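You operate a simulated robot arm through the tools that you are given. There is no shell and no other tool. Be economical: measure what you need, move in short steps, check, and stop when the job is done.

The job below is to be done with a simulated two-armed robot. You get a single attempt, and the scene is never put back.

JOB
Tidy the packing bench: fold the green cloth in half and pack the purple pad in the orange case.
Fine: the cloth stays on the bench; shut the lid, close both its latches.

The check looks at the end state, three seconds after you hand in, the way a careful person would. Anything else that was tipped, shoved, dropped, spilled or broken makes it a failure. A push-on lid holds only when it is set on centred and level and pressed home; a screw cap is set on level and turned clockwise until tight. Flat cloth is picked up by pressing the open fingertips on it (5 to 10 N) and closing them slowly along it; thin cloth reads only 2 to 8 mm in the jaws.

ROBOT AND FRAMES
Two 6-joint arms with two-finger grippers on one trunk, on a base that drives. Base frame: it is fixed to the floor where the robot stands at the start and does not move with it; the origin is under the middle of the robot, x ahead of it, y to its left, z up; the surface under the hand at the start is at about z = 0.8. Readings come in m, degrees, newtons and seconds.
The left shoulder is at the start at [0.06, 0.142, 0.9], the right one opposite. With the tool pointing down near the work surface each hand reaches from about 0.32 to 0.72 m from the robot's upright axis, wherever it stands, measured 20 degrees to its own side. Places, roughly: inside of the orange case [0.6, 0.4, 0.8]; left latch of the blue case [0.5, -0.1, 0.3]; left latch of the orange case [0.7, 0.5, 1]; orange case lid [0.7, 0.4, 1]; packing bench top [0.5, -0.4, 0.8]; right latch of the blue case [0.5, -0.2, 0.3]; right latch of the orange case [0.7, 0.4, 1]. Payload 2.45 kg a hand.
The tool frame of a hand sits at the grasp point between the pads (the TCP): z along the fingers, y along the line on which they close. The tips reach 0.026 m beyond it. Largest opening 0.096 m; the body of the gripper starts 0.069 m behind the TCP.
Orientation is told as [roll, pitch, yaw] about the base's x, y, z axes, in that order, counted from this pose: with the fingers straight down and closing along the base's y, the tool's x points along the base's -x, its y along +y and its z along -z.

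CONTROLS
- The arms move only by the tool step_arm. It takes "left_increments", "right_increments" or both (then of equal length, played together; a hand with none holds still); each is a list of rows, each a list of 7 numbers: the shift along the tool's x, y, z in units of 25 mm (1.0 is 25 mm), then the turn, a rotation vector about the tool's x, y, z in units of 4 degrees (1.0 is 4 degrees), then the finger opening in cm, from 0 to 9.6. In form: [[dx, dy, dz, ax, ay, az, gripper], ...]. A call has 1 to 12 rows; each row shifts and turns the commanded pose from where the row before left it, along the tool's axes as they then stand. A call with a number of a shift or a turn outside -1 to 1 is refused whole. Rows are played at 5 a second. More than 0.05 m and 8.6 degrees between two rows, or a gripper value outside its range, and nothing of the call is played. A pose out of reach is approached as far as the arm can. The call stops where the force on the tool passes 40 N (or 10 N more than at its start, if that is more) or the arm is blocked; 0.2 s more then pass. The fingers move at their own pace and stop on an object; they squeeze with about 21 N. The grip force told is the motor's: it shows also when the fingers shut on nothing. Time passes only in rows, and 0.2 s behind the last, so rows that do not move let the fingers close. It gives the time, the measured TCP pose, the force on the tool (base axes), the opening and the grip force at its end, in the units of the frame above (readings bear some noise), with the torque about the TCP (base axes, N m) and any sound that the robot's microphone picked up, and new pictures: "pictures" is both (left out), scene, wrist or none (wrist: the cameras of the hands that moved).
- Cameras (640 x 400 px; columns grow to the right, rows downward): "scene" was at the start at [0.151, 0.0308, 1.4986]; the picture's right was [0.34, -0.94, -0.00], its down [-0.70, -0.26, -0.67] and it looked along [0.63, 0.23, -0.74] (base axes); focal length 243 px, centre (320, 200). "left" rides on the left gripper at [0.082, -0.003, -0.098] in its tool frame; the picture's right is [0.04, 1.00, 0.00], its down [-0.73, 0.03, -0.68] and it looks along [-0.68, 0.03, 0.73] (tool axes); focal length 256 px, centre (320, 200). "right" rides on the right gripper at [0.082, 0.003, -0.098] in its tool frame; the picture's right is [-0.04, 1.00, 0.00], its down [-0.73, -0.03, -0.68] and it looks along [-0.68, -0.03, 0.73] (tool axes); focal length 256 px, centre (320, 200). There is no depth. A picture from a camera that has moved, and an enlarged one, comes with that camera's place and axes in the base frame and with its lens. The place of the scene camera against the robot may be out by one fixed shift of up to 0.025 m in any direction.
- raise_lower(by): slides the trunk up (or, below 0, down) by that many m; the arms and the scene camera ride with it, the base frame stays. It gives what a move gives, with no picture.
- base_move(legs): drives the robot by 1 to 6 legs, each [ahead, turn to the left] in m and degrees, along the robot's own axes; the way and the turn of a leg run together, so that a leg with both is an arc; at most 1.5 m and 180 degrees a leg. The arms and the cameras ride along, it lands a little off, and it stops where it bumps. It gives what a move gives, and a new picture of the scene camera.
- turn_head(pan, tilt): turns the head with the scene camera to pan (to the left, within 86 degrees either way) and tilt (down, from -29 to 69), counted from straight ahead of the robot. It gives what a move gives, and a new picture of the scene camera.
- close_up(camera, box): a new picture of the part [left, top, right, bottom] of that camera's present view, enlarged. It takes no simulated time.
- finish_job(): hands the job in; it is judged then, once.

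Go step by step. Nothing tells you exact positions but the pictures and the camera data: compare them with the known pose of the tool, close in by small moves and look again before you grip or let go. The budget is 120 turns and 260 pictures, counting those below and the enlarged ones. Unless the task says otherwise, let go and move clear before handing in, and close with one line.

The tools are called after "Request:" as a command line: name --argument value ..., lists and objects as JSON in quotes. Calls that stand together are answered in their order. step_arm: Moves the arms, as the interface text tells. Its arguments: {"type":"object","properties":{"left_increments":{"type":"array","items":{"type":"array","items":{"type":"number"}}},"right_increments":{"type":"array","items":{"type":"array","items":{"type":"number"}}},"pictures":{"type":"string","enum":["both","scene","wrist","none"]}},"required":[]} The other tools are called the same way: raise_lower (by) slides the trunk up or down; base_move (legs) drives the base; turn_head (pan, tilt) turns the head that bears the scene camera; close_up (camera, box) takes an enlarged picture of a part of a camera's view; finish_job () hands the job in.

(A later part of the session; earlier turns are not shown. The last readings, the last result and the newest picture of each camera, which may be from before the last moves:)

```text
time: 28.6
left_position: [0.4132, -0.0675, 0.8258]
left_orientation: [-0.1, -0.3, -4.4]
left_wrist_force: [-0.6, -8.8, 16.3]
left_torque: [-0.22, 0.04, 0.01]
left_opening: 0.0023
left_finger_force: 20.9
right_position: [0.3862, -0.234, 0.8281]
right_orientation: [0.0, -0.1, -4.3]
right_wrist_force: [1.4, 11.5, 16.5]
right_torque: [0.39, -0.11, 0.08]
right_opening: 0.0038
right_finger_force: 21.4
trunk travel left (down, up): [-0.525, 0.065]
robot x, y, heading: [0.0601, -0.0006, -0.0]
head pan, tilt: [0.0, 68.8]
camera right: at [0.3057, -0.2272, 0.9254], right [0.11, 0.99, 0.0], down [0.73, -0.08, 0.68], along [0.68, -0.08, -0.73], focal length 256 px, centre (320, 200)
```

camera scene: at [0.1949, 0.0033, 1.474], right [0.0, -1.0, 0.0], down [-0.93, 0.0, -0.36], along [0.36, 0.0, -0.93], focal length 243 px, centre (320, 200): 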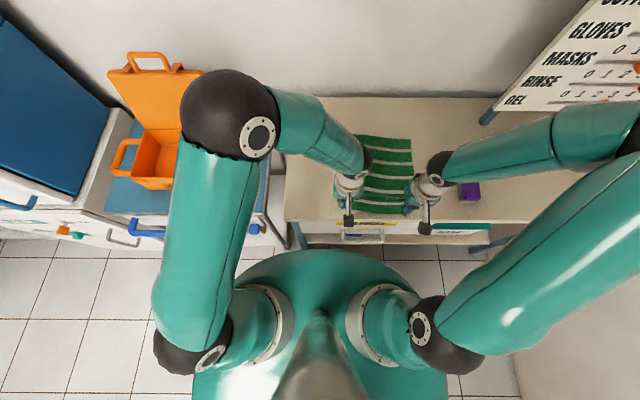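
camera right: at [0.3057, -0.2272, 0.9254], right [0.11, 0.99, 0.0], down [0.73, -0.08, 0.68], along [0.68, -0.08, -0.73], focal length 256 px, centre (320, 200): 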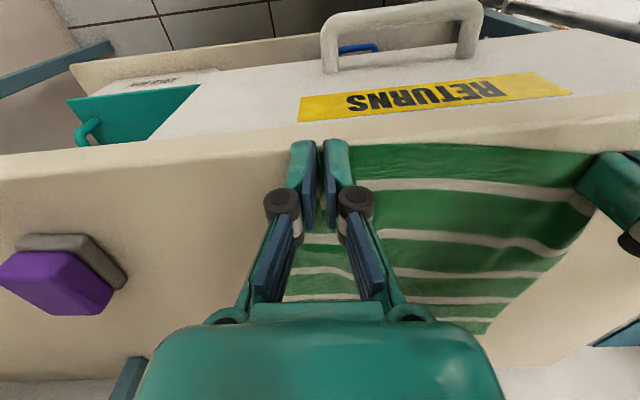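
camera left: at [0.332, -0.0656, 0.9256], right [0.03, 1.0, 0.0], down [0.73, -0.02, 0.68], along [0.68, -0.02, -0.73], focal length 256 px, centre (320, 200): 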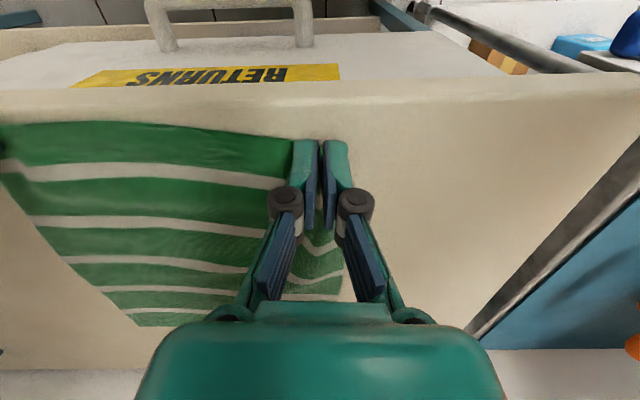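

Both corners are held near the rim. First half of the arc again, with a slightly shorter radius.

Request:
step_arm --left_increments '[[0, -0.05, -0.3, 0, 0, 0, 0], [-0.076, 0, -0.49, 0, 0, 0, 0], [-0.223, 0, -0.76, 0, 0, 0, 0], [-0.365, 0, -0.72, 0, 0, 0, 0], [-0.496, 0, -0.65, 0, 0, 0, 0], [-0.611, 0, -0.56, 0, 0, 0, 0], [-0.708, 0, -0.45, 0, 0, 0, 0], [-0.783, 0, -0.33, 0, 0, 0, 0], [-0.835, 0, -0.2, 0, 0, 0, 0], [-0.861, 0, -0.07, 0, 0, 0, 0]]' --right_increments '[[0, 0.05, -0.3, 0, 0, 0, 0], [-0.076, 0, -0.49, 0, 0, 0, 0], [-0.223, 0, -0.76, 0, 0, 0, 0], [-0.365, 0, -0.72, 0, 0, 0, 0], [-0.496, 0, -0.65, 0, 0, 0, 0], [-0.611, 0, -0.56, 0, 0, 0, 0], [-0.708, 0, -0.45, 0, 0, 0, 0], [-0.783, 0, -0.33, 0, 0, 0, 0], [-0.835, 0, -0.2, 0, 0, 0, 0], [-0.861, 0, -0.07, 0, 0, 0, 0]]' --pictures "wrist"

```text
time: 30.8
left_position: [0.5367, -0.0808, 0.9374]
left_orientation: [0.0, 0.0, -4.4]
left_wrist_force: [0.0, -4.8, -0.1]
left_torque: [-0.17, 0.03, 0.07]
left_opening: 0.0026
left_finger_force: 19.2
right_position: [0.5123, -0.2455, 0.9419]
right_orientation: [0.0, 0.2, -4.3]
right_wrist_force: [0.2, 5.2, -0.2]
right_torque: [0.14, 0.02, 0.04]
right_opening: 0.0028
right_finger_force: 20.1
trunk travel left (down, up): [-0.525, 0.065]
robot x, y, heading: [0.0593, 0.0035, -0.0]
head pan, tilt: [0.0, 68.8]
camera right: at [0.4314, -0.2383, 1.0392], right [0.11, 0.99, 0.0], down [0.73, -0.08, 0.68], along [0.67, -0.08, -0.74], focal length 256 px, centre (320, 200)
camera left: at [0.4551, -0.0771, 1.0368], right [0.04, 1.0, 0.0], down [0.73, -0.03, 0.68], along [0.68, -0.02, -0.73], focal length 256 px, centre (320, 200)
```

right: 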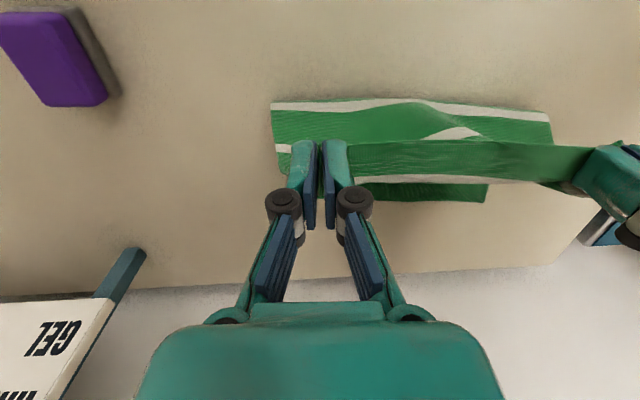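
left: 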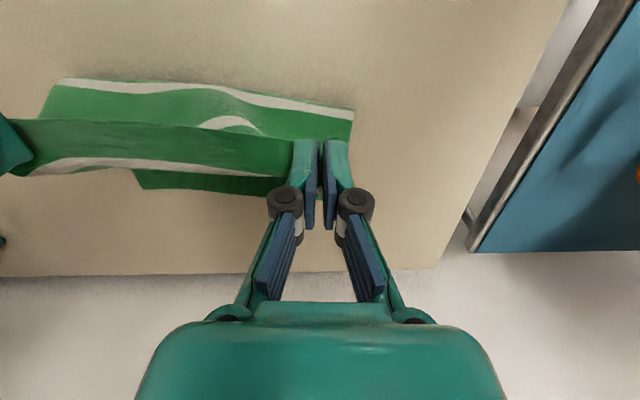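

The fold is symmetric. Now the second half, lower and ending taut toward the far edge.

Request:
step_arm --left_increments '[[-0.861, 0, 0.07, 0, 0, 0, 0], [-0.835, 0, 0.2, 0, 0, 0, 0], [-0.783, 0, 0.33, 0, 0, 0, 0], [-0.708, 0, 0.45, 0, 0, 0, 0], [-0.611, 0, 0.56, 0, 0, 0, 0], [-0.496, 0, 0.65, 0, 0, 0, 0], [-0.365, 0, 0.7, 0, 0, 0, 0], [-0.223, 0, 0.7, 0, 0, 0, 0], [-0.076, 0, 0.6, 0, 0, 0, 0]]' --right_increments '[[-0.861, 0, 0.07, 0, 0, 0, 0], [-0.835, 0, 0.2, 0, 0, 0, 0], [-0.783, 0, 0.33, 0, 0, 0, 0], [-0.708, 0, 0.45, 0, 0, 0, 0], [-0.611, 0, 0.56, 0, 0, 0, 0], [-0.496, 0, 0.65, 0, 0, 0, 0], [-0.365, 0, 0.7, 0, 0, 0, 0], [-0.223, 0, 0.7, 0, 0, 0, 0], [-0.076, 0, 0.6, 0, 0, 0, 0]]' --pictures "both"

Request:
close_up --camera "scene" --box '[310, 80, 450, 190]'

```text
time: 32.8
left_position: [0.6604, -0.0899, 0.8314]
left_orientation: [0.1, -0.1, -4.5]
left_wrist_force: [-0.4, -4.7, -1.2]
left_torque: [-0.09, 0.02, 0.04]
left_opening: 0.003
left_finger_force: 20.4
right_position: [0.6361, -0.252, 0.8323]
right_orientation: [0.0, 0.1, -4.3]
right_wrist_force: [0.8, 3.8, 0.5]
right_torque: [0.11, 0.02, 0.04]
right_opening: 0.0026
right_finger_force: 20.8
trunk travel left (down, up): [-0.525, 0.065]
robot x, y, heading: [0.059, -0.0002, -0.0]
head pan, tilt: [0.0, 68.8]
camera scene: at [0.1953, 0.0035, 1.4739], right [0.0, -1.0, 0.0], down [-0.93, 0.0, -0.36], along [0.36, 0.0, -0.93], focal length 243 px, centre (320, 200)
camera right: at [0.5546, -0.2451, 0.9309], right [0.12, 0.99, 0.0], down [0.73, -0.08, 0.68], along [0.67, -0.08, -0.74], focal length 256 px, centre (320, 200)
camera left: at [0.5801, -0.086, 0.9312], right [0.04, 1.0, 0.0], down [0.73, -0.03, 0.68], along [0.68, -0.02, -0.73], focal length 256 px, centre (320, 200)
```

scene: 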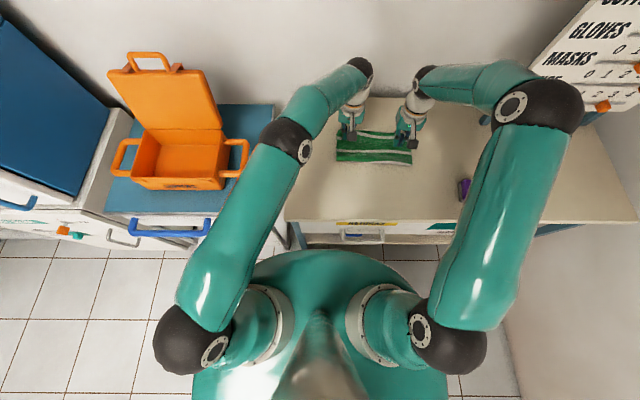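
right: 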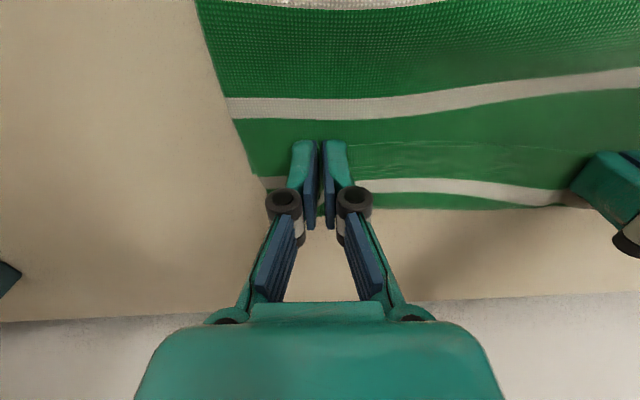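
left: 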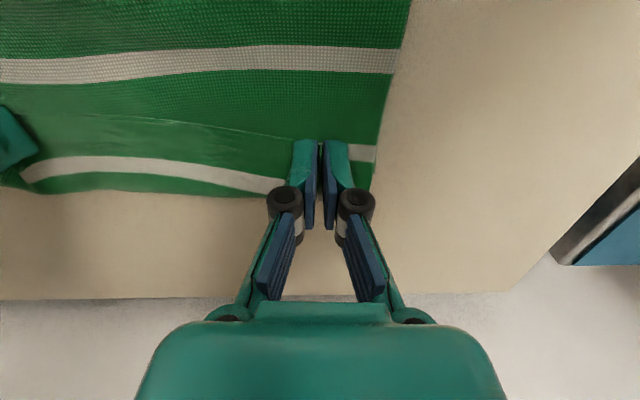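

```text
3.64 times, centred on (380, 135) of scene
camera zoom: at [0.1953, 0.0035, 1.4739], right [0.0, -1.0, 0.0], down [-0.93, 0.0, -0.36], along [0.36, 0.0, -0.93], focal length 883 px, centre (102, 436)
```

zoom: 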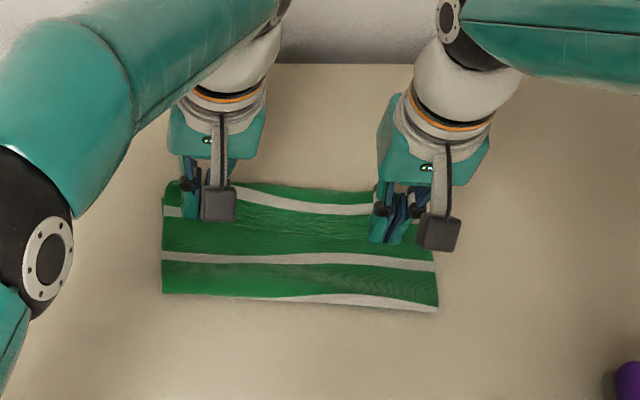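

The rim strip is still turned back about 4 cm because the fold line crept forward. Sliding the held rim 35 mm further ahead should unroll that cuff, so I'll try it and look.

Request:
step_arm --left_increments '[[-0.1, 0, -0.15, 0, 0, 0, 0], [-0.35, 0, 0, 0, 0, 0, 0], [-0.35, 0, 0, 0, 0, 0, 0], [-0.35, 0, 0, 0, 0, 0, 0], [-0.35, 0, 0, 0, 0, 0, 0]]' --right_increments '[[-0.1, 0, -0.15, 0, 0, 0, 0], [-0.35, 0, 0, 0, 0, 0, 0], [-0.35, 0, 0, 0, 0, 0, 0], [-0.35, 0, 0, 0, 0, 0, 0], [-0.35, 0, 0, 0, 0, 0, 0]]' --pictures "wrist"

Request:
close_up --camera "scene" --box '[310, 80, 450, 190]'

```text
time: 34.0
left_position: [0.6769, -0.0881, 0.8373]
left_orientation: [0.0, -0.1, -4.4]
left_wrist_force: [-0.1, -7.0, 0.1]
left_torque: [-0.19, 0.0, 0.04]
left_opening: 0.003
left_finger_force: 23.6
left hand out of reach, approached as far as the arm can: row 3, 4, 5
right_position: [0.6737, -0.2569, 0.8364]
right_orientation: [0.1, 0.2, -4.3]
right_wrist_force: [0.0, 7.9, -0.6]
right_torque: [0.24, 0.01, 0.02]
right_opening: 0.003
right_finger_force: 21.1
trunk travel left (down, up): [-0.525, 0.065]
robot x, y, heading: [0.0637, -0.0002, -0.0]
head pan, tilt: [0.0, 68.8]
camera right: at [0.5913, -0.2488, 0.9354], right [0.11, 0.99, 0.0], down [0.73, -0.08, 0.68], along [0.67, -0.08, -0.74], focal length 256 px, centre (320, 200)
camera left: at [0.5959, -0.0848, 0.9356], right [0.04, 1.0, 0.0], down [0.73, -0.03, 0.68], along [0.68, -0.02, -0.73], focal length 256 px, centre (320, 200)
```

right: 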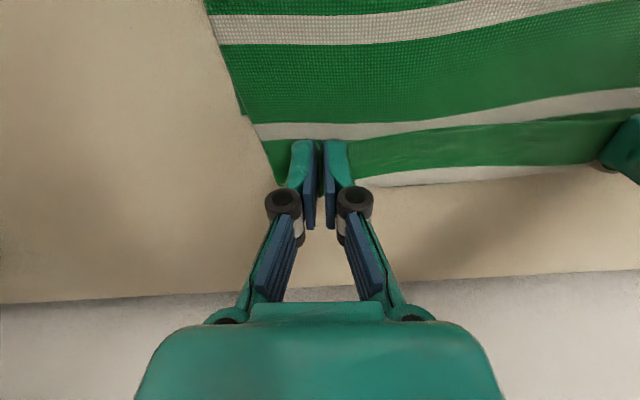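
left: 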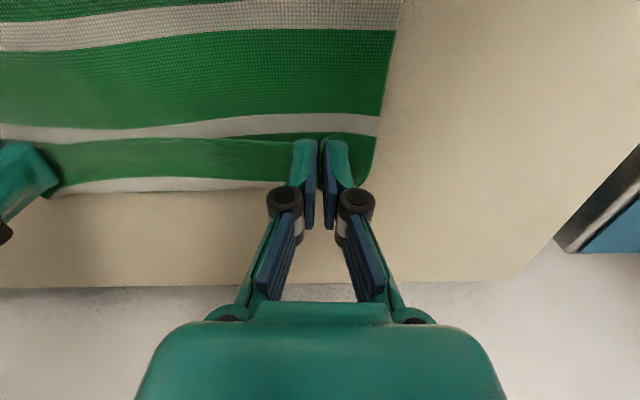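

```text
3.64 times, centred on (380, 135) of scene
camera zoom: at [0.1951, 0.0036, 1.4739], right [0.0, -1.0, 0.0], down [-0.93, 0.0, -0.36], along [0.36, 0.0, -0.93], focal length 883 px, centre (102, 436)
```

zoom: 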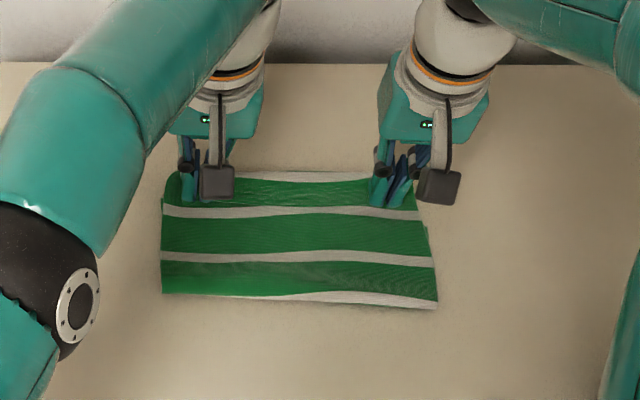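

I now see that the fold landed about 2.5 cm off the middle, because the hands ran ahead of the cloth. I'll go back up above the intended fold line (x≈0.55) and check the poses.

Request:
step_arm --left_increments '[[0.4, 0, -0.6, 0, 0, 0, 0], [0.6, 0, -0.6, 0, 0, 0, 0], [0.7, 0, -0.6, 0, 0, 0, 0], [0.8, 0, -0.6, 0, 0, 0, 0], [0.8, 0, -0.5, 0, 0, 0, 0], [0.8, 0, -0.4, 0, 0, 0, 0], [0.8, 0, -0.2, 0, 0, 0, 0], [0.8, 0, 0, 0, 0, 0, 0]]' --right_increments '[[0.4, 0, -0.6, 0, 0, 0, 0], [0.6, 0, -0.6, 0, 0, 0, 0], [0.7, 0, -0.6, 0, 0, 0, 0], [0.8, 0, -0.6, 0, 0, 0, 0], [0.8, 0, -0.5, 0, 0, 0, 0], [0.8, 0, -0.4, 0, 0, 0, 0], [0.8, 0, -0.2, 0, 0, 0, 0], [0.8, 0, 0, 0, 0, 0, 0]]' --pictures "both"

Request:
close_up --camera "scene" --box '[310, 80, 450, 190]'

```text
time: 35.8
left_position: [0.533, -0.0741, 0.9248]
left_orientation: [0.0, -0.1, -4.3]
left_wrist_force: [-0.1, -9.4, 0.8]
left_torque: [-0.21, -0.04, 0.04]
left_opening: 0.0027
left_finger_force: 22.1
right_position: [0.53, -0.2458, 0.9256]
right_orientation: [0.0, 0.0, -4.2]
right_wrist_force: [-1.5, 8.0, -0.1]
right_torque: [0.25, 0.0, 0.0]
right_opening: 0.0034
right_finger_force: 21.1
trunk travel left (down, up): [-0.525, 0.065]
robot x, y, heading: [0.0603, -0.0018, -0.2]
head pan, tilt: [0.0, 68.8]
camera scene: at [0.1936, 0.0037, 1.474], right [0.0, -1.0, 0.0], down [-0.93, 0.0, -0.36], along [0.36, 0.0, -0.93], focal length 243 px, centre (320, 200)
camera right: at [0.4478, -0.2378, 1.0234], right [0.12, 0.99, 0.0], down [0.73, -0.08, 0.68], along [0.67, -0.08, -0.73], focal length 256 px, centre (320, 200)
camera left: at [0.4519, -0.0726, 1.0232], right [0.04, 1.0, 0.0], down [0.73, -0.03, 0.68], along [0.68, -0.02, -0.73], focal length 256 px, centre (320, 200)
```

scene: 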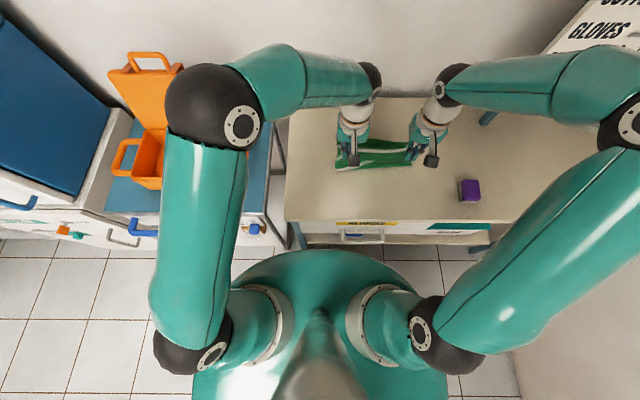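
right: 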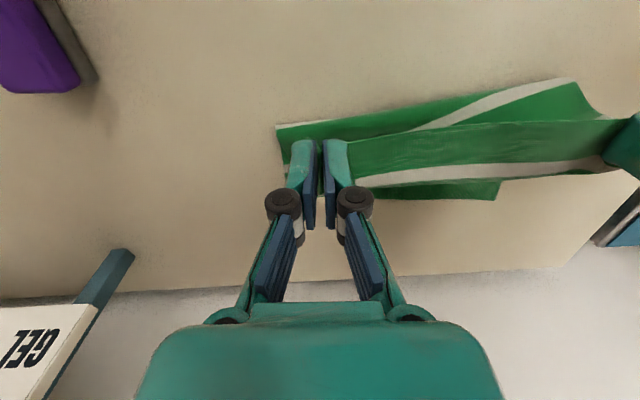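
left: 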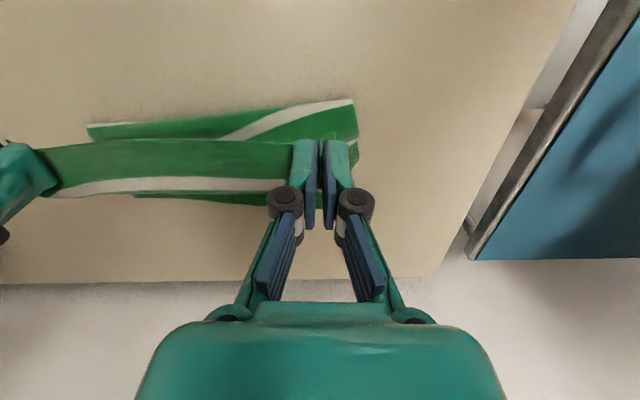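

```text
3.64 times, centred on (380, 135) of scene
camera zoom: at [0.1936, 0.0037, 1.474], right [0.0, -1.0, 0.0], down [-0.93, 0.0, -0.36], along [0.36, 0.0, -0.93], focal length 883 px, centre (102, 436)
```

zoom: 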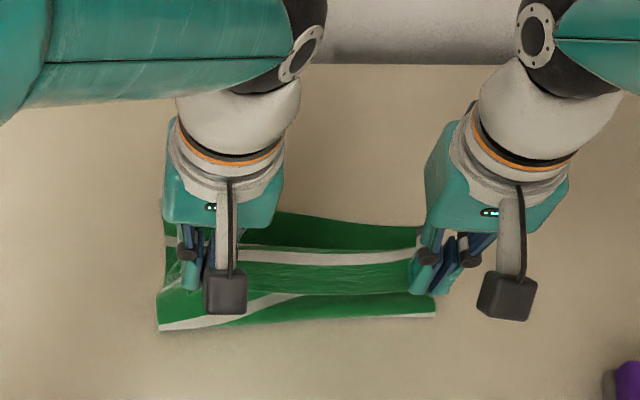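

The reach limit skewed the hands, so I'll straighten them, slacken the sideways tension, and lay the flap down on a tighter arc (radius about 0.095 m).

Request:
step_arm --left_increments '[[-0.36, -0.08, 0, 0, 0, 0, 0], [-0.36, -0.07, 0, 0, 0, 0, 0], [-0.98, 0, 0.13, 0, 0, 0, 0], [-0.92, 0, 0.38, 0, 0, 0, 0], [-0.79, 0, 0.6, 0, 0, 0, 0], [-0.6, 0, 0.79, 0, 0, 0, 0], [-0.38, 0, 0.92, 0, 0, 0, 0], [-0.13, 0, 0.88, 0, 0, 0, 0]]' --right_increments '[[-0.15, 0.08, 0, 0, 0, 0, 0], [-0.15, 0.07, 0, 0, 0, 0, 0], [-0.98, 0, 0.13, 0, 0, 0, 0], [-0.92, 0, 0.38, 0, 0, 0, 0], [-0.79, 0, 0.6, 0, 0, 0, 0], [-0.6, 0, 0.79, 0, 0, 0, 0], [-0.38, 0, 0.92, 0, 0, 0, 0], [-0.13, 0, 0.88, 0, 0, 0, 0]]' --pictures "wrist"

Request:
close_up --camera "scene" --box '[310, 80, 450, 190]'

```text
time: 37.6
left_position: [0.6455, -0.0897, 0.8311]
left_orientation: [0.0, -0.1, -4.4]
left_wrist_force: [-0.2, -2.0, -0.2]
left_torque: [-0.06, 0.05, 0.02]
left_opening: 0.0032
left_finger_force: 24.9
right_position: [0.6327, -0.2511, 0.833]
right_orientation: [0.0, 0.0, -4.4]
right_wrist_force: [0.5, 2.9, 0.5]
right_torque: [0.05, 0.01, -0.02]
right_opening: 0.002
right_finger_force: 19.5
trunk travel left (down, up): [-0.525, 0.065]
robot x, y, heading: [0.06, 0.0007, -0.2]
head pan, tilt: [0.0, 68.8]
camera right: at [0.5521, -0.2425, 0.9306], right [0.11, 0.99, 0.0], down [0.73, -0.08, 0.68], along [0.67, -0.08, -0.73], focal length 256 px, centre (320, 200)
camera left: at [0.5649, -0.0864, 0.9305], right [0.04, 1.0, 0.0], down [0.73, -0.03, 0.68], along [0.68, -0.02, -0.73], focal length 256 px, centre (320, 200)
```

right: 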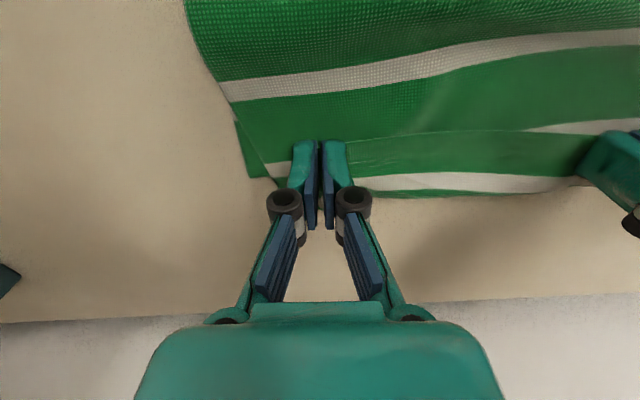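
left: 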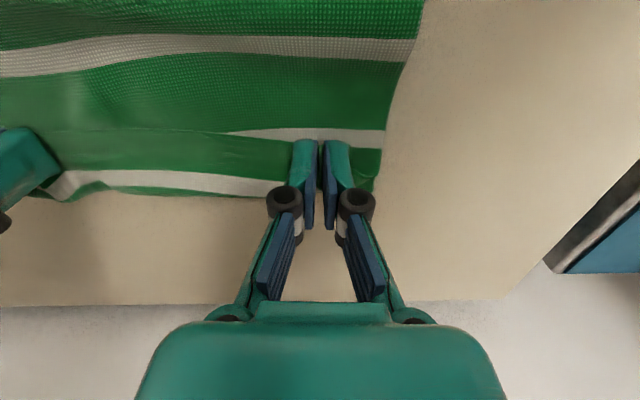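

```text
3.64 times, centred on (380, 135) of scene
camera zoom: at [0.1954, 0.0035, 1.4739], right [0.0, -1.0, 0.0], down [-0.93, 0.0, -0.36], along [0.36, 0.0, -0.93], focal length 883 px, centre (102, 436)
```

zoom: 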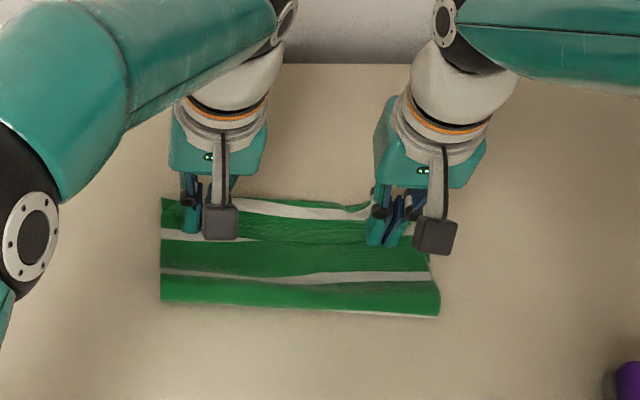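

The fold line is closer to the middle now. I'll let go gently and lift off to see how the rim settles.

Request:
step_arm --left_increments '[[0, 0, 0.05, 0, 0, 0, 0], [0, 0, 0, 0, 0, 0, 0.8], [0, 0, 0, 0, 0, 0, 1.6], [0, 0, 0, 0, 0, 0, 2.4], [0, 0, -0.4, 0, 0, 0, 2.4], [0, 0, -0.9, 0, 0, 0, 2.4], [0, 0, -1, 0, 0, 0, 2.4], [0, 0, -1, 0, 0, 0, 2.4], [1, 0, -1, 0, 0, 0, 2.4], [1, 0, 0, 0, 0, 0, 2.4], [1, 0, 0, 0, 0, 0, 2.4]]' --right_increments '[[0, 0, 0.05, 0, 0, 0, 0], [0, 0, 0, 0, 0, 0, 0.8], [0, 0, 0, 0, 0, 0, 1.6], [0, 0, 0, 0, 0, 0, 2.4], [0, 0, -0.4, 0, 0, 0, 2.4], [0, 0, -0.9, 0, 0, 0, 2.4], [0, 0, -1, 0, 0, 0, 2.4], [0, 0, -1, 0, 0, 0, 2.4], [1, 0, -1, 0, 0, 0, 2.4], [1, 0, 0, 0, 0, 0, 2.4], [1, 0, 0, 0, 0, 0, 2.4]]' --pictures "wrist"

Request:
close_up --camera "scene" --box '[310, 80, 450, 190]'

```text
time: 40.0
left_position: [0.5718, -0.0823, 0.9375]
left_orientation: [0.0, -0.1, -4.4]
left_wrist_force: [-1.5, 0.1, 0.6]
left_torque: [-0.03, 0.0, 0.0]
left_opening: 0.0243
left_finger_force: 0.0
right_position: [0.5573, -0.2439, 0.9383]
right_orientation: [0.0, 0.0, -4.3]
right_wrist_force: [-0.1, -0.2, 0.5]
right_torque: [-0.03, -0.03, 0.0]
right_opening: 0.024
right_finger_force: 0.0
trunk travel left (down, up): [-0.525, 0.065]
robot x, y, heading: [0.0615, -0.0047, 0.2]
head pan, tilt: [0.0, 68.8]
camera right: at [0.4751, -0.2353, 1.0371], right [0.11, 0.99, 0.0], down [0.73, -0.08, 0.68], along [0.67, -0.08, -0.73], focal length 256 px, centre (320, 200)
camera left: at [0.4898, -0.0794, 1.0372], right [0.04, 1.0, 0.0], down [0.73, -0.03, 0.68], along [0.68, -0.02, -0.73], focal length 256 px, centre (320, 200)
```

right: 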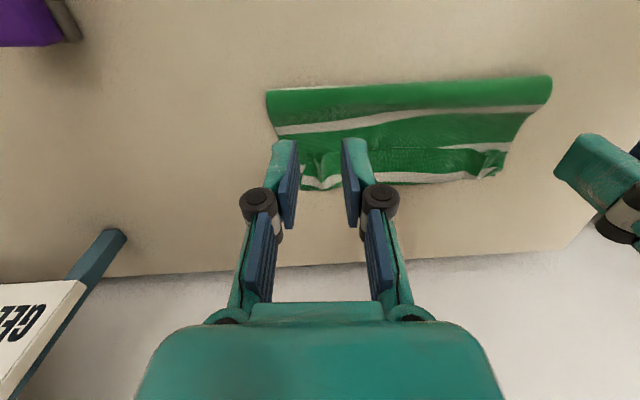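
left: 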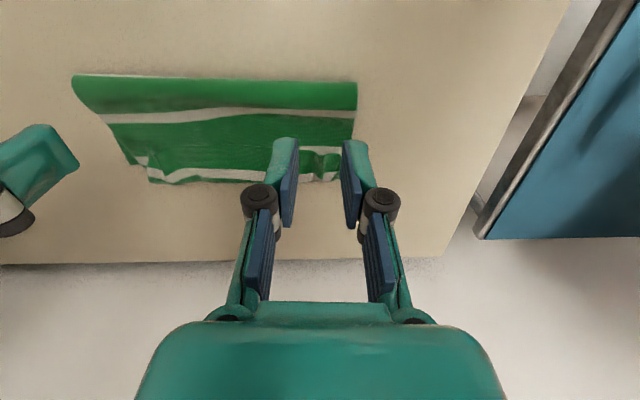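

```text
3.64 times, centred on (380, 135) of scene
camera zoom: at [0.1926, 0.0039, 1.4741], right [0.0, -1.0, 0.0], down [-0.93, 0.0, -0.36], along [0.36, 0.0, -0.93], focal length 883 px, centre (102, 436)
```

zoom: 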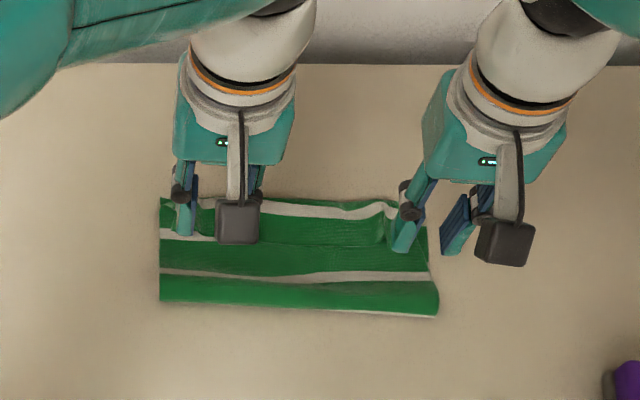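

The cuff remains. I'll pull the hands back to get an unobstructed look.

Request:
step_arm --left_increments '[[1, 0.5, -0.5, 0, 0, 0, 2.4], [1, 0.5, -0.5, 0, 0, 0, 2.4], [1, 0.5, -0.5, 0, 0, 0, 2.4], [1, 0.5, -0.5, 0, 0, 0, 2.4], [1, 0.5, 0, 0, 0, 0, 1]]' --right_increments '[[1, -0.2, -0.5, 0, 0, 0, 2.4], [1, -0.2, -0.5, 0, 0, 0, 2.4], [1, -0.2, 0, 0, 0, 0, 2.4], [1, -0.2, 0, 0, 0, 0, 2.4], [1, -0.2, 0, 0, 0, 0, 1]]' --pictures "wrist"

Request:
close_up --camera "scene" --box '[310, 100, 430, 180]'

Request:
close_up --camera "right" --box '[240, 130, 560, 330]'

```text
time: 41.2
left_position: [0.4515, -0.0103, 0.9886]
left_orientation: [0.0, -0.1, -4.4]
left_wrist_force: [0.3, 0.8, -0.4]
left_torque: [-0.03, -0.02, 0.03]
left_opening: 0.01
left_finger_force: 0.0
right_position: [0.4313, -0.2596, 0.9643]
right_orientation: [0.0, 0.0, -4.3]
right_wrist_force: [0.0, 0.5, 0.1]
right_torque: [-0.02, -0.01, -0.04]
right_opening: 0.01
right_finger_force: 0.3
trunk travel left (down, up): [-0.525, 0.065]
robot x, y, heading: [0.0635, -0.001, 0.1]
head pan, tilt: [0.0, 68.8]
camera right: at [0.3505, -0.2514, 1.063], right [0.12, 0.99, 0.0], down [0.73, -0.08, 0.68], along [0.68, -0.08, -0.73], focal length 256 px, centre (320, 200)
camera left: at [0.3695, -0.0072, 1.0859], right [0.04, 1.0, 0.0], down [0.73, -0.03, 0.68], along [0.68, -0.02, -0.73], focal length 256 px, centre (320, 200)
```

right: 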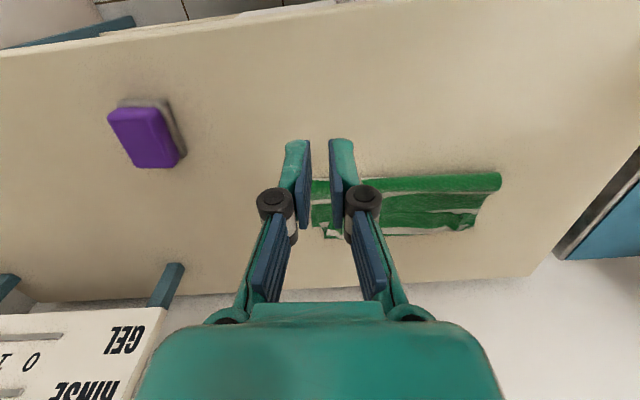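
left: 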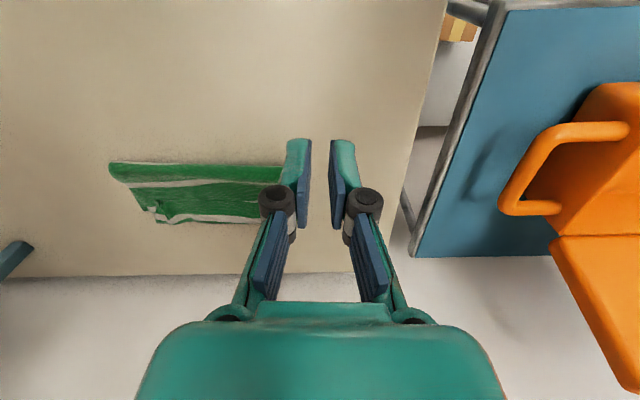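

```text
5.00 times, centred on (370, 140) of scene
camera zoom: at [0.1927, 0.004, 1.4741], right [0.0, -1.0, 0.0], down [-0.93, 0.0, -0.36], along [0.36, 0.0, -0.93], focal length 1215 px, centre (70, 500)
```

zoom: 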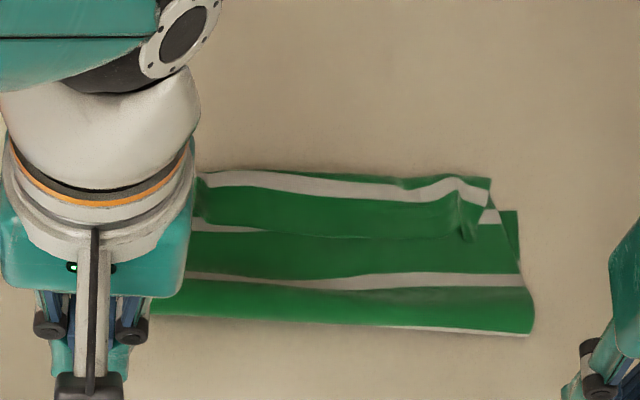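

```text
2.00 times, centred on (400, 230) of right
camera zoom: at [0.3505, -0.2514, 1.063], right [0.12, 0.99, 0.0], down [0.73, -0.08, 0.68], along [0.68, -0.08, -0.73], focal length 512 px, centre (160, 140)
```

zoom: 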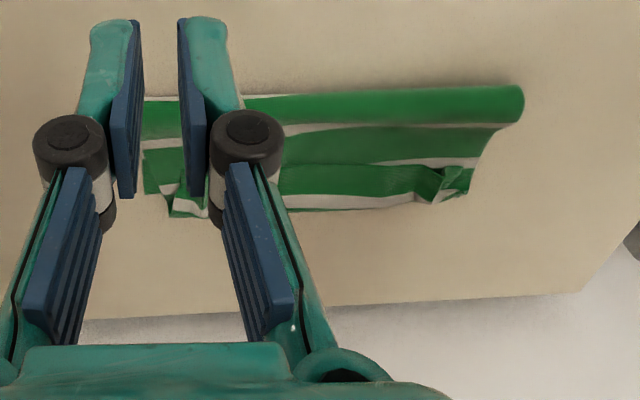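

The top layer ends in a 4 cm cuff because the pinch keeps the rim pointing at me. If the fingers close along x instead, the cloth will hang straight down from them and lay out flat, so I'll turn both hands 90° (cameras outward).

Request:
step_arm --left_increments '[[0, 0, 0, 0, 0, 0.98, 2.6], [0, 0, 0, 0, 0, 0.98, 2.6], [0, 0, 0, 0, 0, 0.98, 2.6], [0, 0, 0, 0, 0, 0.98, 2.6], [0, 0, 0, 0, 0, 0.98, 2.6], [0, 0, 0, 0, 0, 0.98, 2.6], [0, 0, 0, 0, 0, 0.98, 2.6], [0, 0, 0, 0, 0, 0.98, 2.6], [0, 0, 0, 0, 0, 0.98, 2.6], [0, 0, 0, 0, 0, 0.98, 2.6], [0, 0, 0, 0, 0, 0.98, 2.6], [0, 0, 0, 0, 0, 0.98, 2.6]]' --right_increments '[[0, 0, 0, 0, 0, -0.98, 2.6], [0, 0, 0, 0, 0, -0.98, 2.6], [0, 0, 0, 0, 0, -0.98, 2.6], [0, 0, 0, 0, 0, -0.98, 2.6], [0, 0, 0, 0, 0, -0.98, 2.6], [0, 0, 0, 0, 0, -0.98, 2.6], [0, 0, 0, 0, 0, -0.98, 2.6], [0, 0, 0, 0, 0, -0.98, 2.6], [0, 0, 0, 0, 0, -0.98, 2.6], [0, 0, 0, 0, 0, -0.98, 2.6], [0, 0, 0, 0, 0, -0.98, 2.6], [0, 0, 0, 0, 0, -0.98, 2.6]]' --pictures "none"

Request:
step_arm --left_increments '[[0, 0, 0, 0, 0, 0.98, 2.6], [0, 0, 0, 0, 0, 0.98, 2.6], [0, 0, 0, 0, 0, 0.98, 2.6], [0, 0, 0, 0, 0, 0.98, 2.6], [0, 0, 0, 0, 0, 0.98, 2.6], [0, 0, 0, 0, 0, 0.98, 2.6], [0, 0, 0, 0, 0, 0.98, 2.6], [0, 0, 0, 0, 0, 0.98, 2.6], [0, 0, 0, 0, 0, 0.98, 2.6], [0, 0, 0, 0, 0, 0.98, 2.6], [0, 0, 0, 0, 0, 0.98, 2.6]]' --right_increments '[[0, 0, 0, 0, 0, -0.98, 2.6], [0, 0, 0, 0, 0, -0.98, 2.6], [0, 0, 0, 0, 0, -0.98, 2.6], [0, 0, 0, 0, 0, -0.98, 2.6], [0, 0, 0, 0, 0, -0.98, 2.6], [0, 0, 0, 0, 0, -0.98, 2.6], [0, 0, 0, 0, 0, -0.98, 2.6], [0, 0, 0, 0, 0, -0.98, 2.6], [0, 0, 0, 0, 0, -0.98, 2.6], [0, 0, 0, 0, 0, -0.98, 2.6], [0, 0, 0, 0, 0, -0.98, 2.6]]' --pictures "both"

```text
time: 43.8
left_position: [0.4511, -0.0117, 0.9876]
left_orientation: [0.1, 0.0, -51.5]
left_wrist_force: [-0.5, 0.2, 0.8]
left_torque: [0.03, -0.02, -0.03]
left_opening: 0.0262
left_finger_force: 0.0
right_position: [0.4321, -0.2593, 0.9622]
right_orientation: [0.0, 0.0, 42.7]
right_wrist_force: [-0.1, -0.1, 0.1]
right_torque: [0.02, 0.01, 0.02]
right_opening: 0.0263
right_finger_force: 0.1
trunk travel left (down, up): [-0.525, 0.065]
robot x, y, heading: [0.0599, -0.0013, -0.0]
head pan, tilt: [0.0, 68.8]
```

```text
time: 46.2
left_position: [0.4509, -0.0111, 0.9887]
left_orientation: [0.1, 0.1, -94.6]
left_wrist_force: [0.2, 0.3, 0.4]
left_torque: [-0.01, 0.02, 0.02]
left_opening: 0.0262
left_finger_force: 0.0
right_position: [0.4314, -0.2594, 0.9631]
right_orientation: [0.1, 0.0, 86.0]
right_wrist_force: [-0.1, -0.5, -0.2]
right_torque: [-0.03, 0.01, -0.01]
right_opening: 0.026
right_finger_force: 0.0
trunk travel left (down, up): [-0.525, 0.065]
robot x, y, heading: [0.0621, -0.0015, -0.1]
head pan, tilt: [0.0, 68.8]
camera scene: at [0.1944, 0.0036, 1.4739], right [0.0, -1.0, 0.0], down [-0.93, 0.0, -0.36], along [0.36, 0.0, -0.93], focal length 243 px, centre (320, 200)
camera right: at [0.4231, -0.3425, 1.0618], right [-0.99, 0.11, 0.0], down [0.08, 0.73, 0.68], along [0.07, 0.67, -0.73], focal length 256 px, centre (320, 200)
camera left: at [0.4553, 0.0707, 1.0871], right [1.0, -0.04, 0.0], down [-0.03, -0.73, 0.68], along [-0.03, -0.68, -0.73], focal length 256 px, centre (320, 200)
```

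scene: 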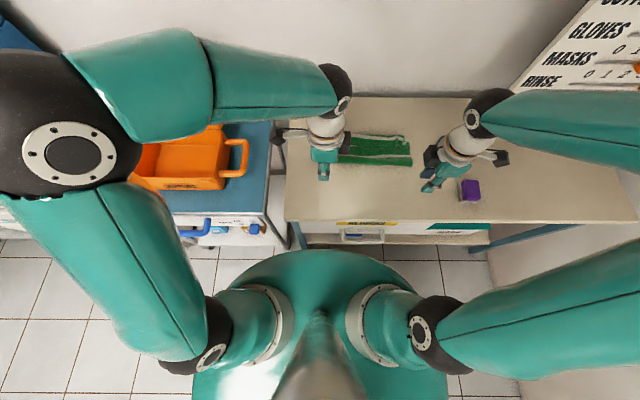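
right: 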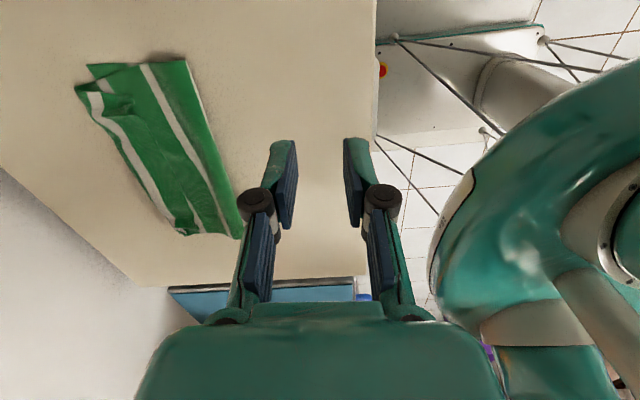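
left: 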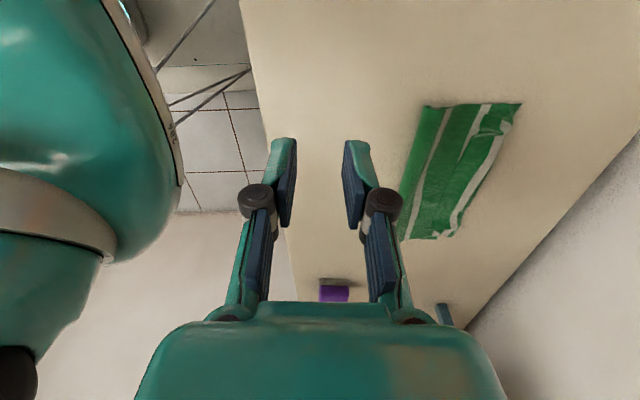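

Request:
close_up --camera "left" --box '[380, 90, 540, 250]'

Request:
close_up --camera "right" --box '[60, 50, 260, 250]'

```text
2.50 times, centred on (460, 170) of left
camera zoom: at [0.4553, 0.0707, 1.0871], right [1.0, -0.04, 0.0], down [-0.03, -0.73, 0.68], along [-0.03, -0.68, -0.73], focal length 640 px, centre (-30, 275)
```

zoom: 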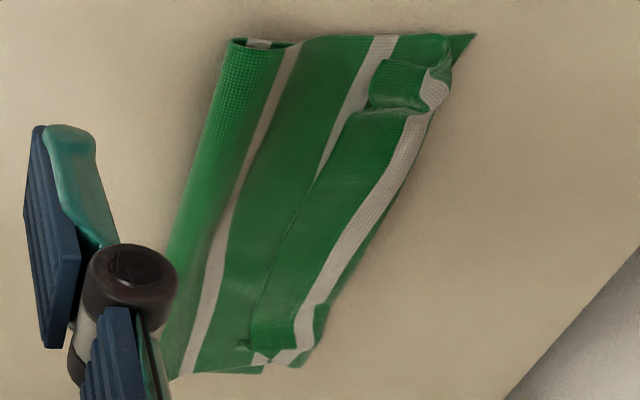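

```text
2.00 times, centred on (160, 150) of right
camera zoom: at [0.4231, -0.3425, 1.0618], right [-0.99, 0.11, 0.0], down [0.08, 0.73, 0.68], along [0.07, 0.67, -0.73], focal length 512 px, centre (640, 300)
```

zoom: 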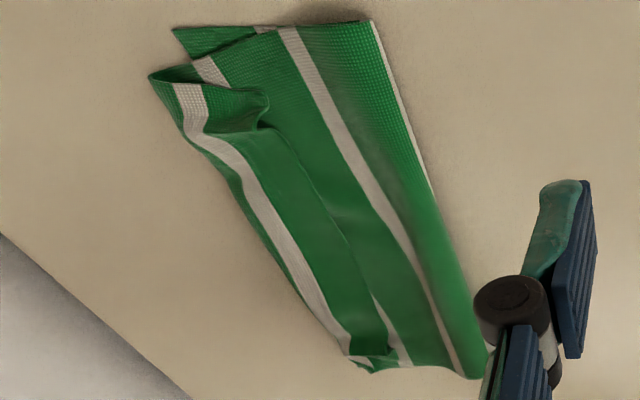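

Very clear view now. Next both hands go above the cuff band, left [0.648, -0.105] and right [0.638, -0.24], with the fingers straddling it along x.

Request:
step_arm --left_increments '[[-0.348, 0.906, 0.533, 0, 0, 0, 2.6], [-0.348, 0.906, 0.533, 0, 0, 0, 2.6], [-0.348, 0.906, 0.533, 0, 0, 0, 2.6], [-0.348, 0.906, 0.533, 0, 0, 0, 2.6], [-0.348, 0.906, 0.533, 0, 0, 0, 2.6], [-0.348, 0.906, 0.533, 0, 0, 0, 2.6], [-0.348, 0.906, 0.533, 0, 0, 0, 2.6], [-0.348, 0.906, 0.533, 0, 0, 0, 2.6], [-0.348, 0.906, 0.533, 0, 0, 0, 2.6]]' --right_increments '[[-0.15, -0.91, 0.413, 0, 0, 0, 2.6], [-0.15, -0.91, 0.413, 0, 0, 0, 2.6], [-0.15, -0.91, 0.413, 0, 0, 0, 2.6], [-0.15, -0.91, 0.413, 0, 0, 0, 2.6], [-0.15, -0.91, 0.413, 0, 0, 0, 2.6], [-0.15, -0.91, 0.413, 0, 0, 0, 2.6], [-0.15, -0.91, 0.413, 0, 0, 0, 2.6], [-0.15, -0.91, 0.413, 0, 0, 0, 2.6], [-0.15, -0.91, 0.413, 0, 0, 0, 2.6]]' --pictures "wrist"

```text
time: 48.2
left_position: [0.6492, -0.1063, 0.8658]
left_orientation: [0.0, 0.1, -94.6]
left_wrist_force: [0.0, -0.8, 0.4]
left_torque: [-0.01, 0.05, 0.01]
left_opening: 0.0259
left_finger_force: 0.2
right_position: [0.6406, -0.2402, 0.87]
right_orientation: [0.2, -0.1, 85.9]
right_wrist_force: [-0.7, 0.0, 0.0]
right_torque: [0.01, 0.04, -0.04]
right_opening: 0.0262
right_finger_force: 0.1
trunk travel left (down, up): [-0.525, 0.065]
robot x, y, heading: [0.0622, 0.0004, -0.2]
head pan, tilt: [0.0, 68.8]
camera right: at [0.6316, -0.3232, 0.9686], right [-0.99, 0.11, 0.0], down [0.08, 0.73, 0.68], along [0.07, 0.67, -0.73], focal length 256 px, centre (320, 200)
camera left: at [0.6529, -0.0235, 0.9651], right [1.0, -0.04, 0.0], down [-0.03, -0.73, 0.68], along [-0.03, -0.68, -0.74], focal length 256 px, centre (320, 200)
```

right: 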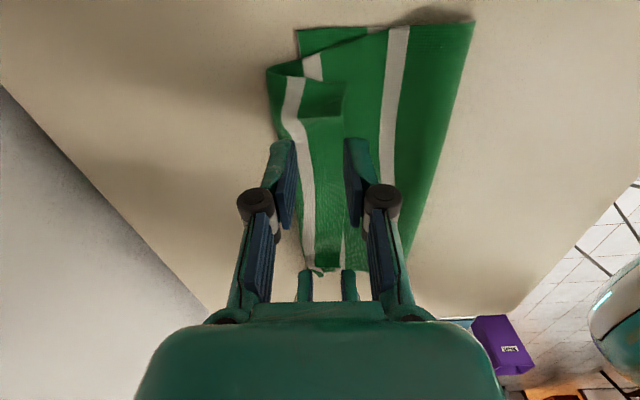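
left: 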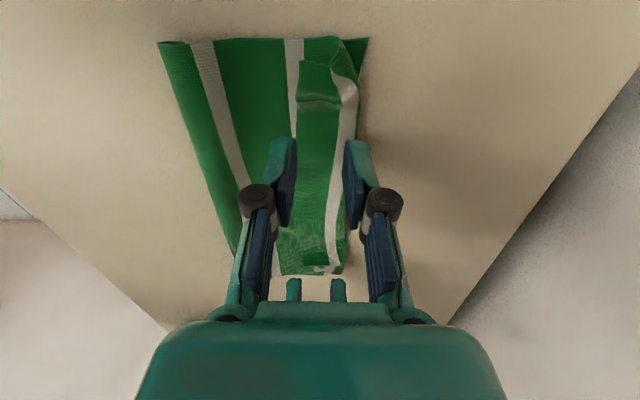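

Request:
step_arm --left_increments '[[0, 0, 0.6, 0, 0, 0, 2.6], [0, 0, 0.6, 0, 0, 0, 2.6], [0, 0, 0.1, 0, 0, 0, 2.6]]' --right_increments '[[0, 0, 0.6, 0, 0, 0, 2.6], [0, 0, 0.6, 0, 0, 0, 2.6], [0, 0, 0.25, 0, 0, 0, 2.6]]' --pictures "none"

Request:
step_arm --left_increments '[[0, 0, 0.06, 0, 0, 0, 2.6]]' --right_increments '[[0, 0, 0.06, 0, 0, 0, 2.6]]' --pictures "wrist"

```text
time: 49.0
left_position: [0.65, -0.1056, 0.8363]
left_orientation: [0.1, 0.0, -94.4]
left_wrist_force: [-0.3, 0.8, 0.3]
left_torque: [-0.05, 0.0, -0.02]
left_opening: 0.0261
left_finger_force: 0.0
right_position: [0.639, -0.2393, 0.8342]
right_orientation: [0.2, 0.0, 85.9]
right_wrist_force: [0.4, 0.3, 0.4]
right_torque: [0.03, 0.04, 0.02]
right_opening: 0.026
right_finger_force: 0.0
trunk travel left (down, up): [-0.525, 0.065]
robot x, y, heading: [0.0588, -0.0026, 0.2]
head pan, tilt: [0.0, 68.8]
```

```text
time: 49.4
left_position: [0.6498, -0.1058, 0.834]
left_orientation: [0.1, 0.0, -94.5]
left_wrist_force: [0.2, 0.4, 0.3]
left_torque: [0.01, 0.01, 0.02]
left_opening: 0.0262
left_finger_force: 0.0
right_position: [0.6397, -0.2402, 0.8324]
right_orientation: [0.2, -0.1, 85.9]
right_wrist_force: [0.4, 0.2, 0.0]
right_torque: [-0.03, -0.02, -0.01]
right_opening: 0.0261
right_finger_force: 0.1
trunk travel left (down, up): [-0.525, 0.065]
robot x, y, heading: [0.0588, 0.0002, 0.1]
head pan, tilt: [0.0, 68.8]
camera right: at [0.63, -0.323, 0.9308], right [-0.99, 0.11, 0.0], down [0.08, 0.73, 0.68], along [0.07, 0.67, -0.73], focal length 256 px, centre (320, 200)
camera left: at [0.6528, -0.0232, 0.9329], right [1.0, -0.04, 0.0], down [-0.03, -0.73, 0.68], along [-0.03, -0.68, -0.73], focal length 256 px, centre (320, 200)
```

right: 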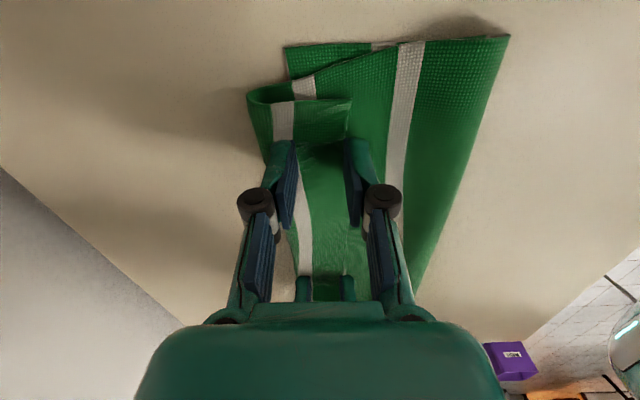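
left: 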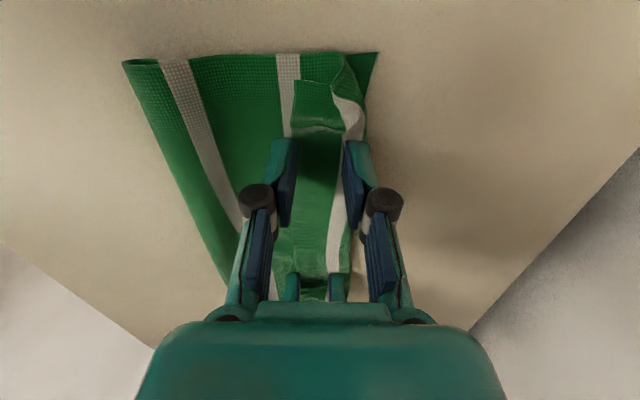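

Request:
step_arm --left_increments '[[0, 0, 0.06, 0, 0, 0, 2.6], [0, 0, 0.04, 0, 0, 0, 2.6]]' --right_increments '[[0, 0, 0.06, 0, 0, 0, 2.6], [0, 0, 0.04, 0, 0, 0, 2.6]]' --pictures "none"

Request:
step_arm --left_increments '[[0, 0, 0.05, 0, 0, 0, 2.6]]' --right_increments '[[0, 0, 0.02, 0, 0, 0, 2.6]]' --pictures "none"

```text
time: 50.0
left_position: [0.6495, -0.1048, 0.8311]
left_orientation: [0.1, 0.1, -94.6]
left_wrist_force: [-0.3, -0.1, -0.8]
left_torque: [0.0, 0.01, 0.0]
left_opening: 0.026
left_finger_force: 0.0
right_position: [0.6402, -0.2406, 0.8311]
right_orientation: [0.1, -0.1, 85.9]
right_wrist_force: [-0.1, -0.4, -1.1]
right_torque: [0.01, -0.04, 0.0]
right_opening: 0.0265
right_finger_force: 0.1
trunk travel left (down, up): [-0.525, 0.065]
robot x, y, heading: [0.0624, -0.0035, -0.0]
head pan, tilt: [0.0, 68.8]
```

```text
time: 50.4
left_position: [0.6483, -0.1052, 0.8304]
left_orientation: [0.1, 0.1, -94.6]
left_wrist_force: [-0.4, -0.7, -0.3]
left_torque: [0.01, 0.01, 0.03]
left_opening: 0.0261
left_finger_force: 0.1
right_position: [0.6389, -0.2398, 0.831]
right_orientation: [0.1, 0.1, 85.9]
right_wrist_force: [1.3, -0.3, -0.1]
right_torque: [-0.02, -0.02, -0.01]
right_opening: 0.0256
right_finger_force: 0.0
trunk travel left (down, up): [-0.525, 0.065]
robot x, y, heading: [0.0597, -0.0031, 0.0]
head pan, tilt: [0.0, 68.8]
```

Request:
step_arm --left_increments '[[0, 0, 0.06, 0, 0, 0, 2.6]]' --right_increments '[[0, 0, 0.06, 0, 0, 0, 2.6]]' --pictures "none"

Request:
step_arm --left_increments '[[0, 0, 0.04, 0, 0, 0, 2.6]]' --right_increments '[[0, 0, 0.04, 0, 0, 0, 2.6]]' --pictures "none"

```text
time: 50.8
left_position: [0.6499, -0.1045, 0.8299]
left_orientation: [0.0, 0.0, -94.5]
left_wrist_force: [-0.4, -0.3, 0.9]
left_torque: [-0.02, -0.02, 0.0]
left_opening: 0.0257
left_finger_force: 0.1
right_position: [0.639, -0.2416, 0.8289]
right_orientation: [0.1, 0.0, 85.9]
right_wrist_force: [-0.4, 0.5, 2.7]
right_torque: [0.02, 0.01, 0.02]
right_opening: 0.0257
right_finger_force: 0.0
trunk travel left (down, up): [-0.525, 0.065]
robot x, y, heading: [0.0585, -0.0008, 0.1]
head pan, tilt: [0.0, 68.8]
```

```text
time: 51.2
left_position: [0.6491, -0.1047, 0.8281]
left_orientation: [0.2, 0.1, -94.5]
left_wrist_force: [-0.2, -0.2, 1.9]
left_torque: [-0.02, 0.03, 0.01]
left_opening: 0.0261
left_finger_force: 0.0
right_position: [0.6378, -0.2413, 0.8283]
right_orientation: [-0.1, 0.0, 85.9]
right_wrist_force: [-0.4, 0.8, 8.7]
right_torque: [0.04, 0.04, 0.0]
right_opening: 0.026
right_finger_force: 0.0
trunk travel left (down, up): [-0.525, 0.065]
robot x, y, heading: [0.061, 0.0023, -0.1]
head pan, tilt: [0.0, 68.8]
```

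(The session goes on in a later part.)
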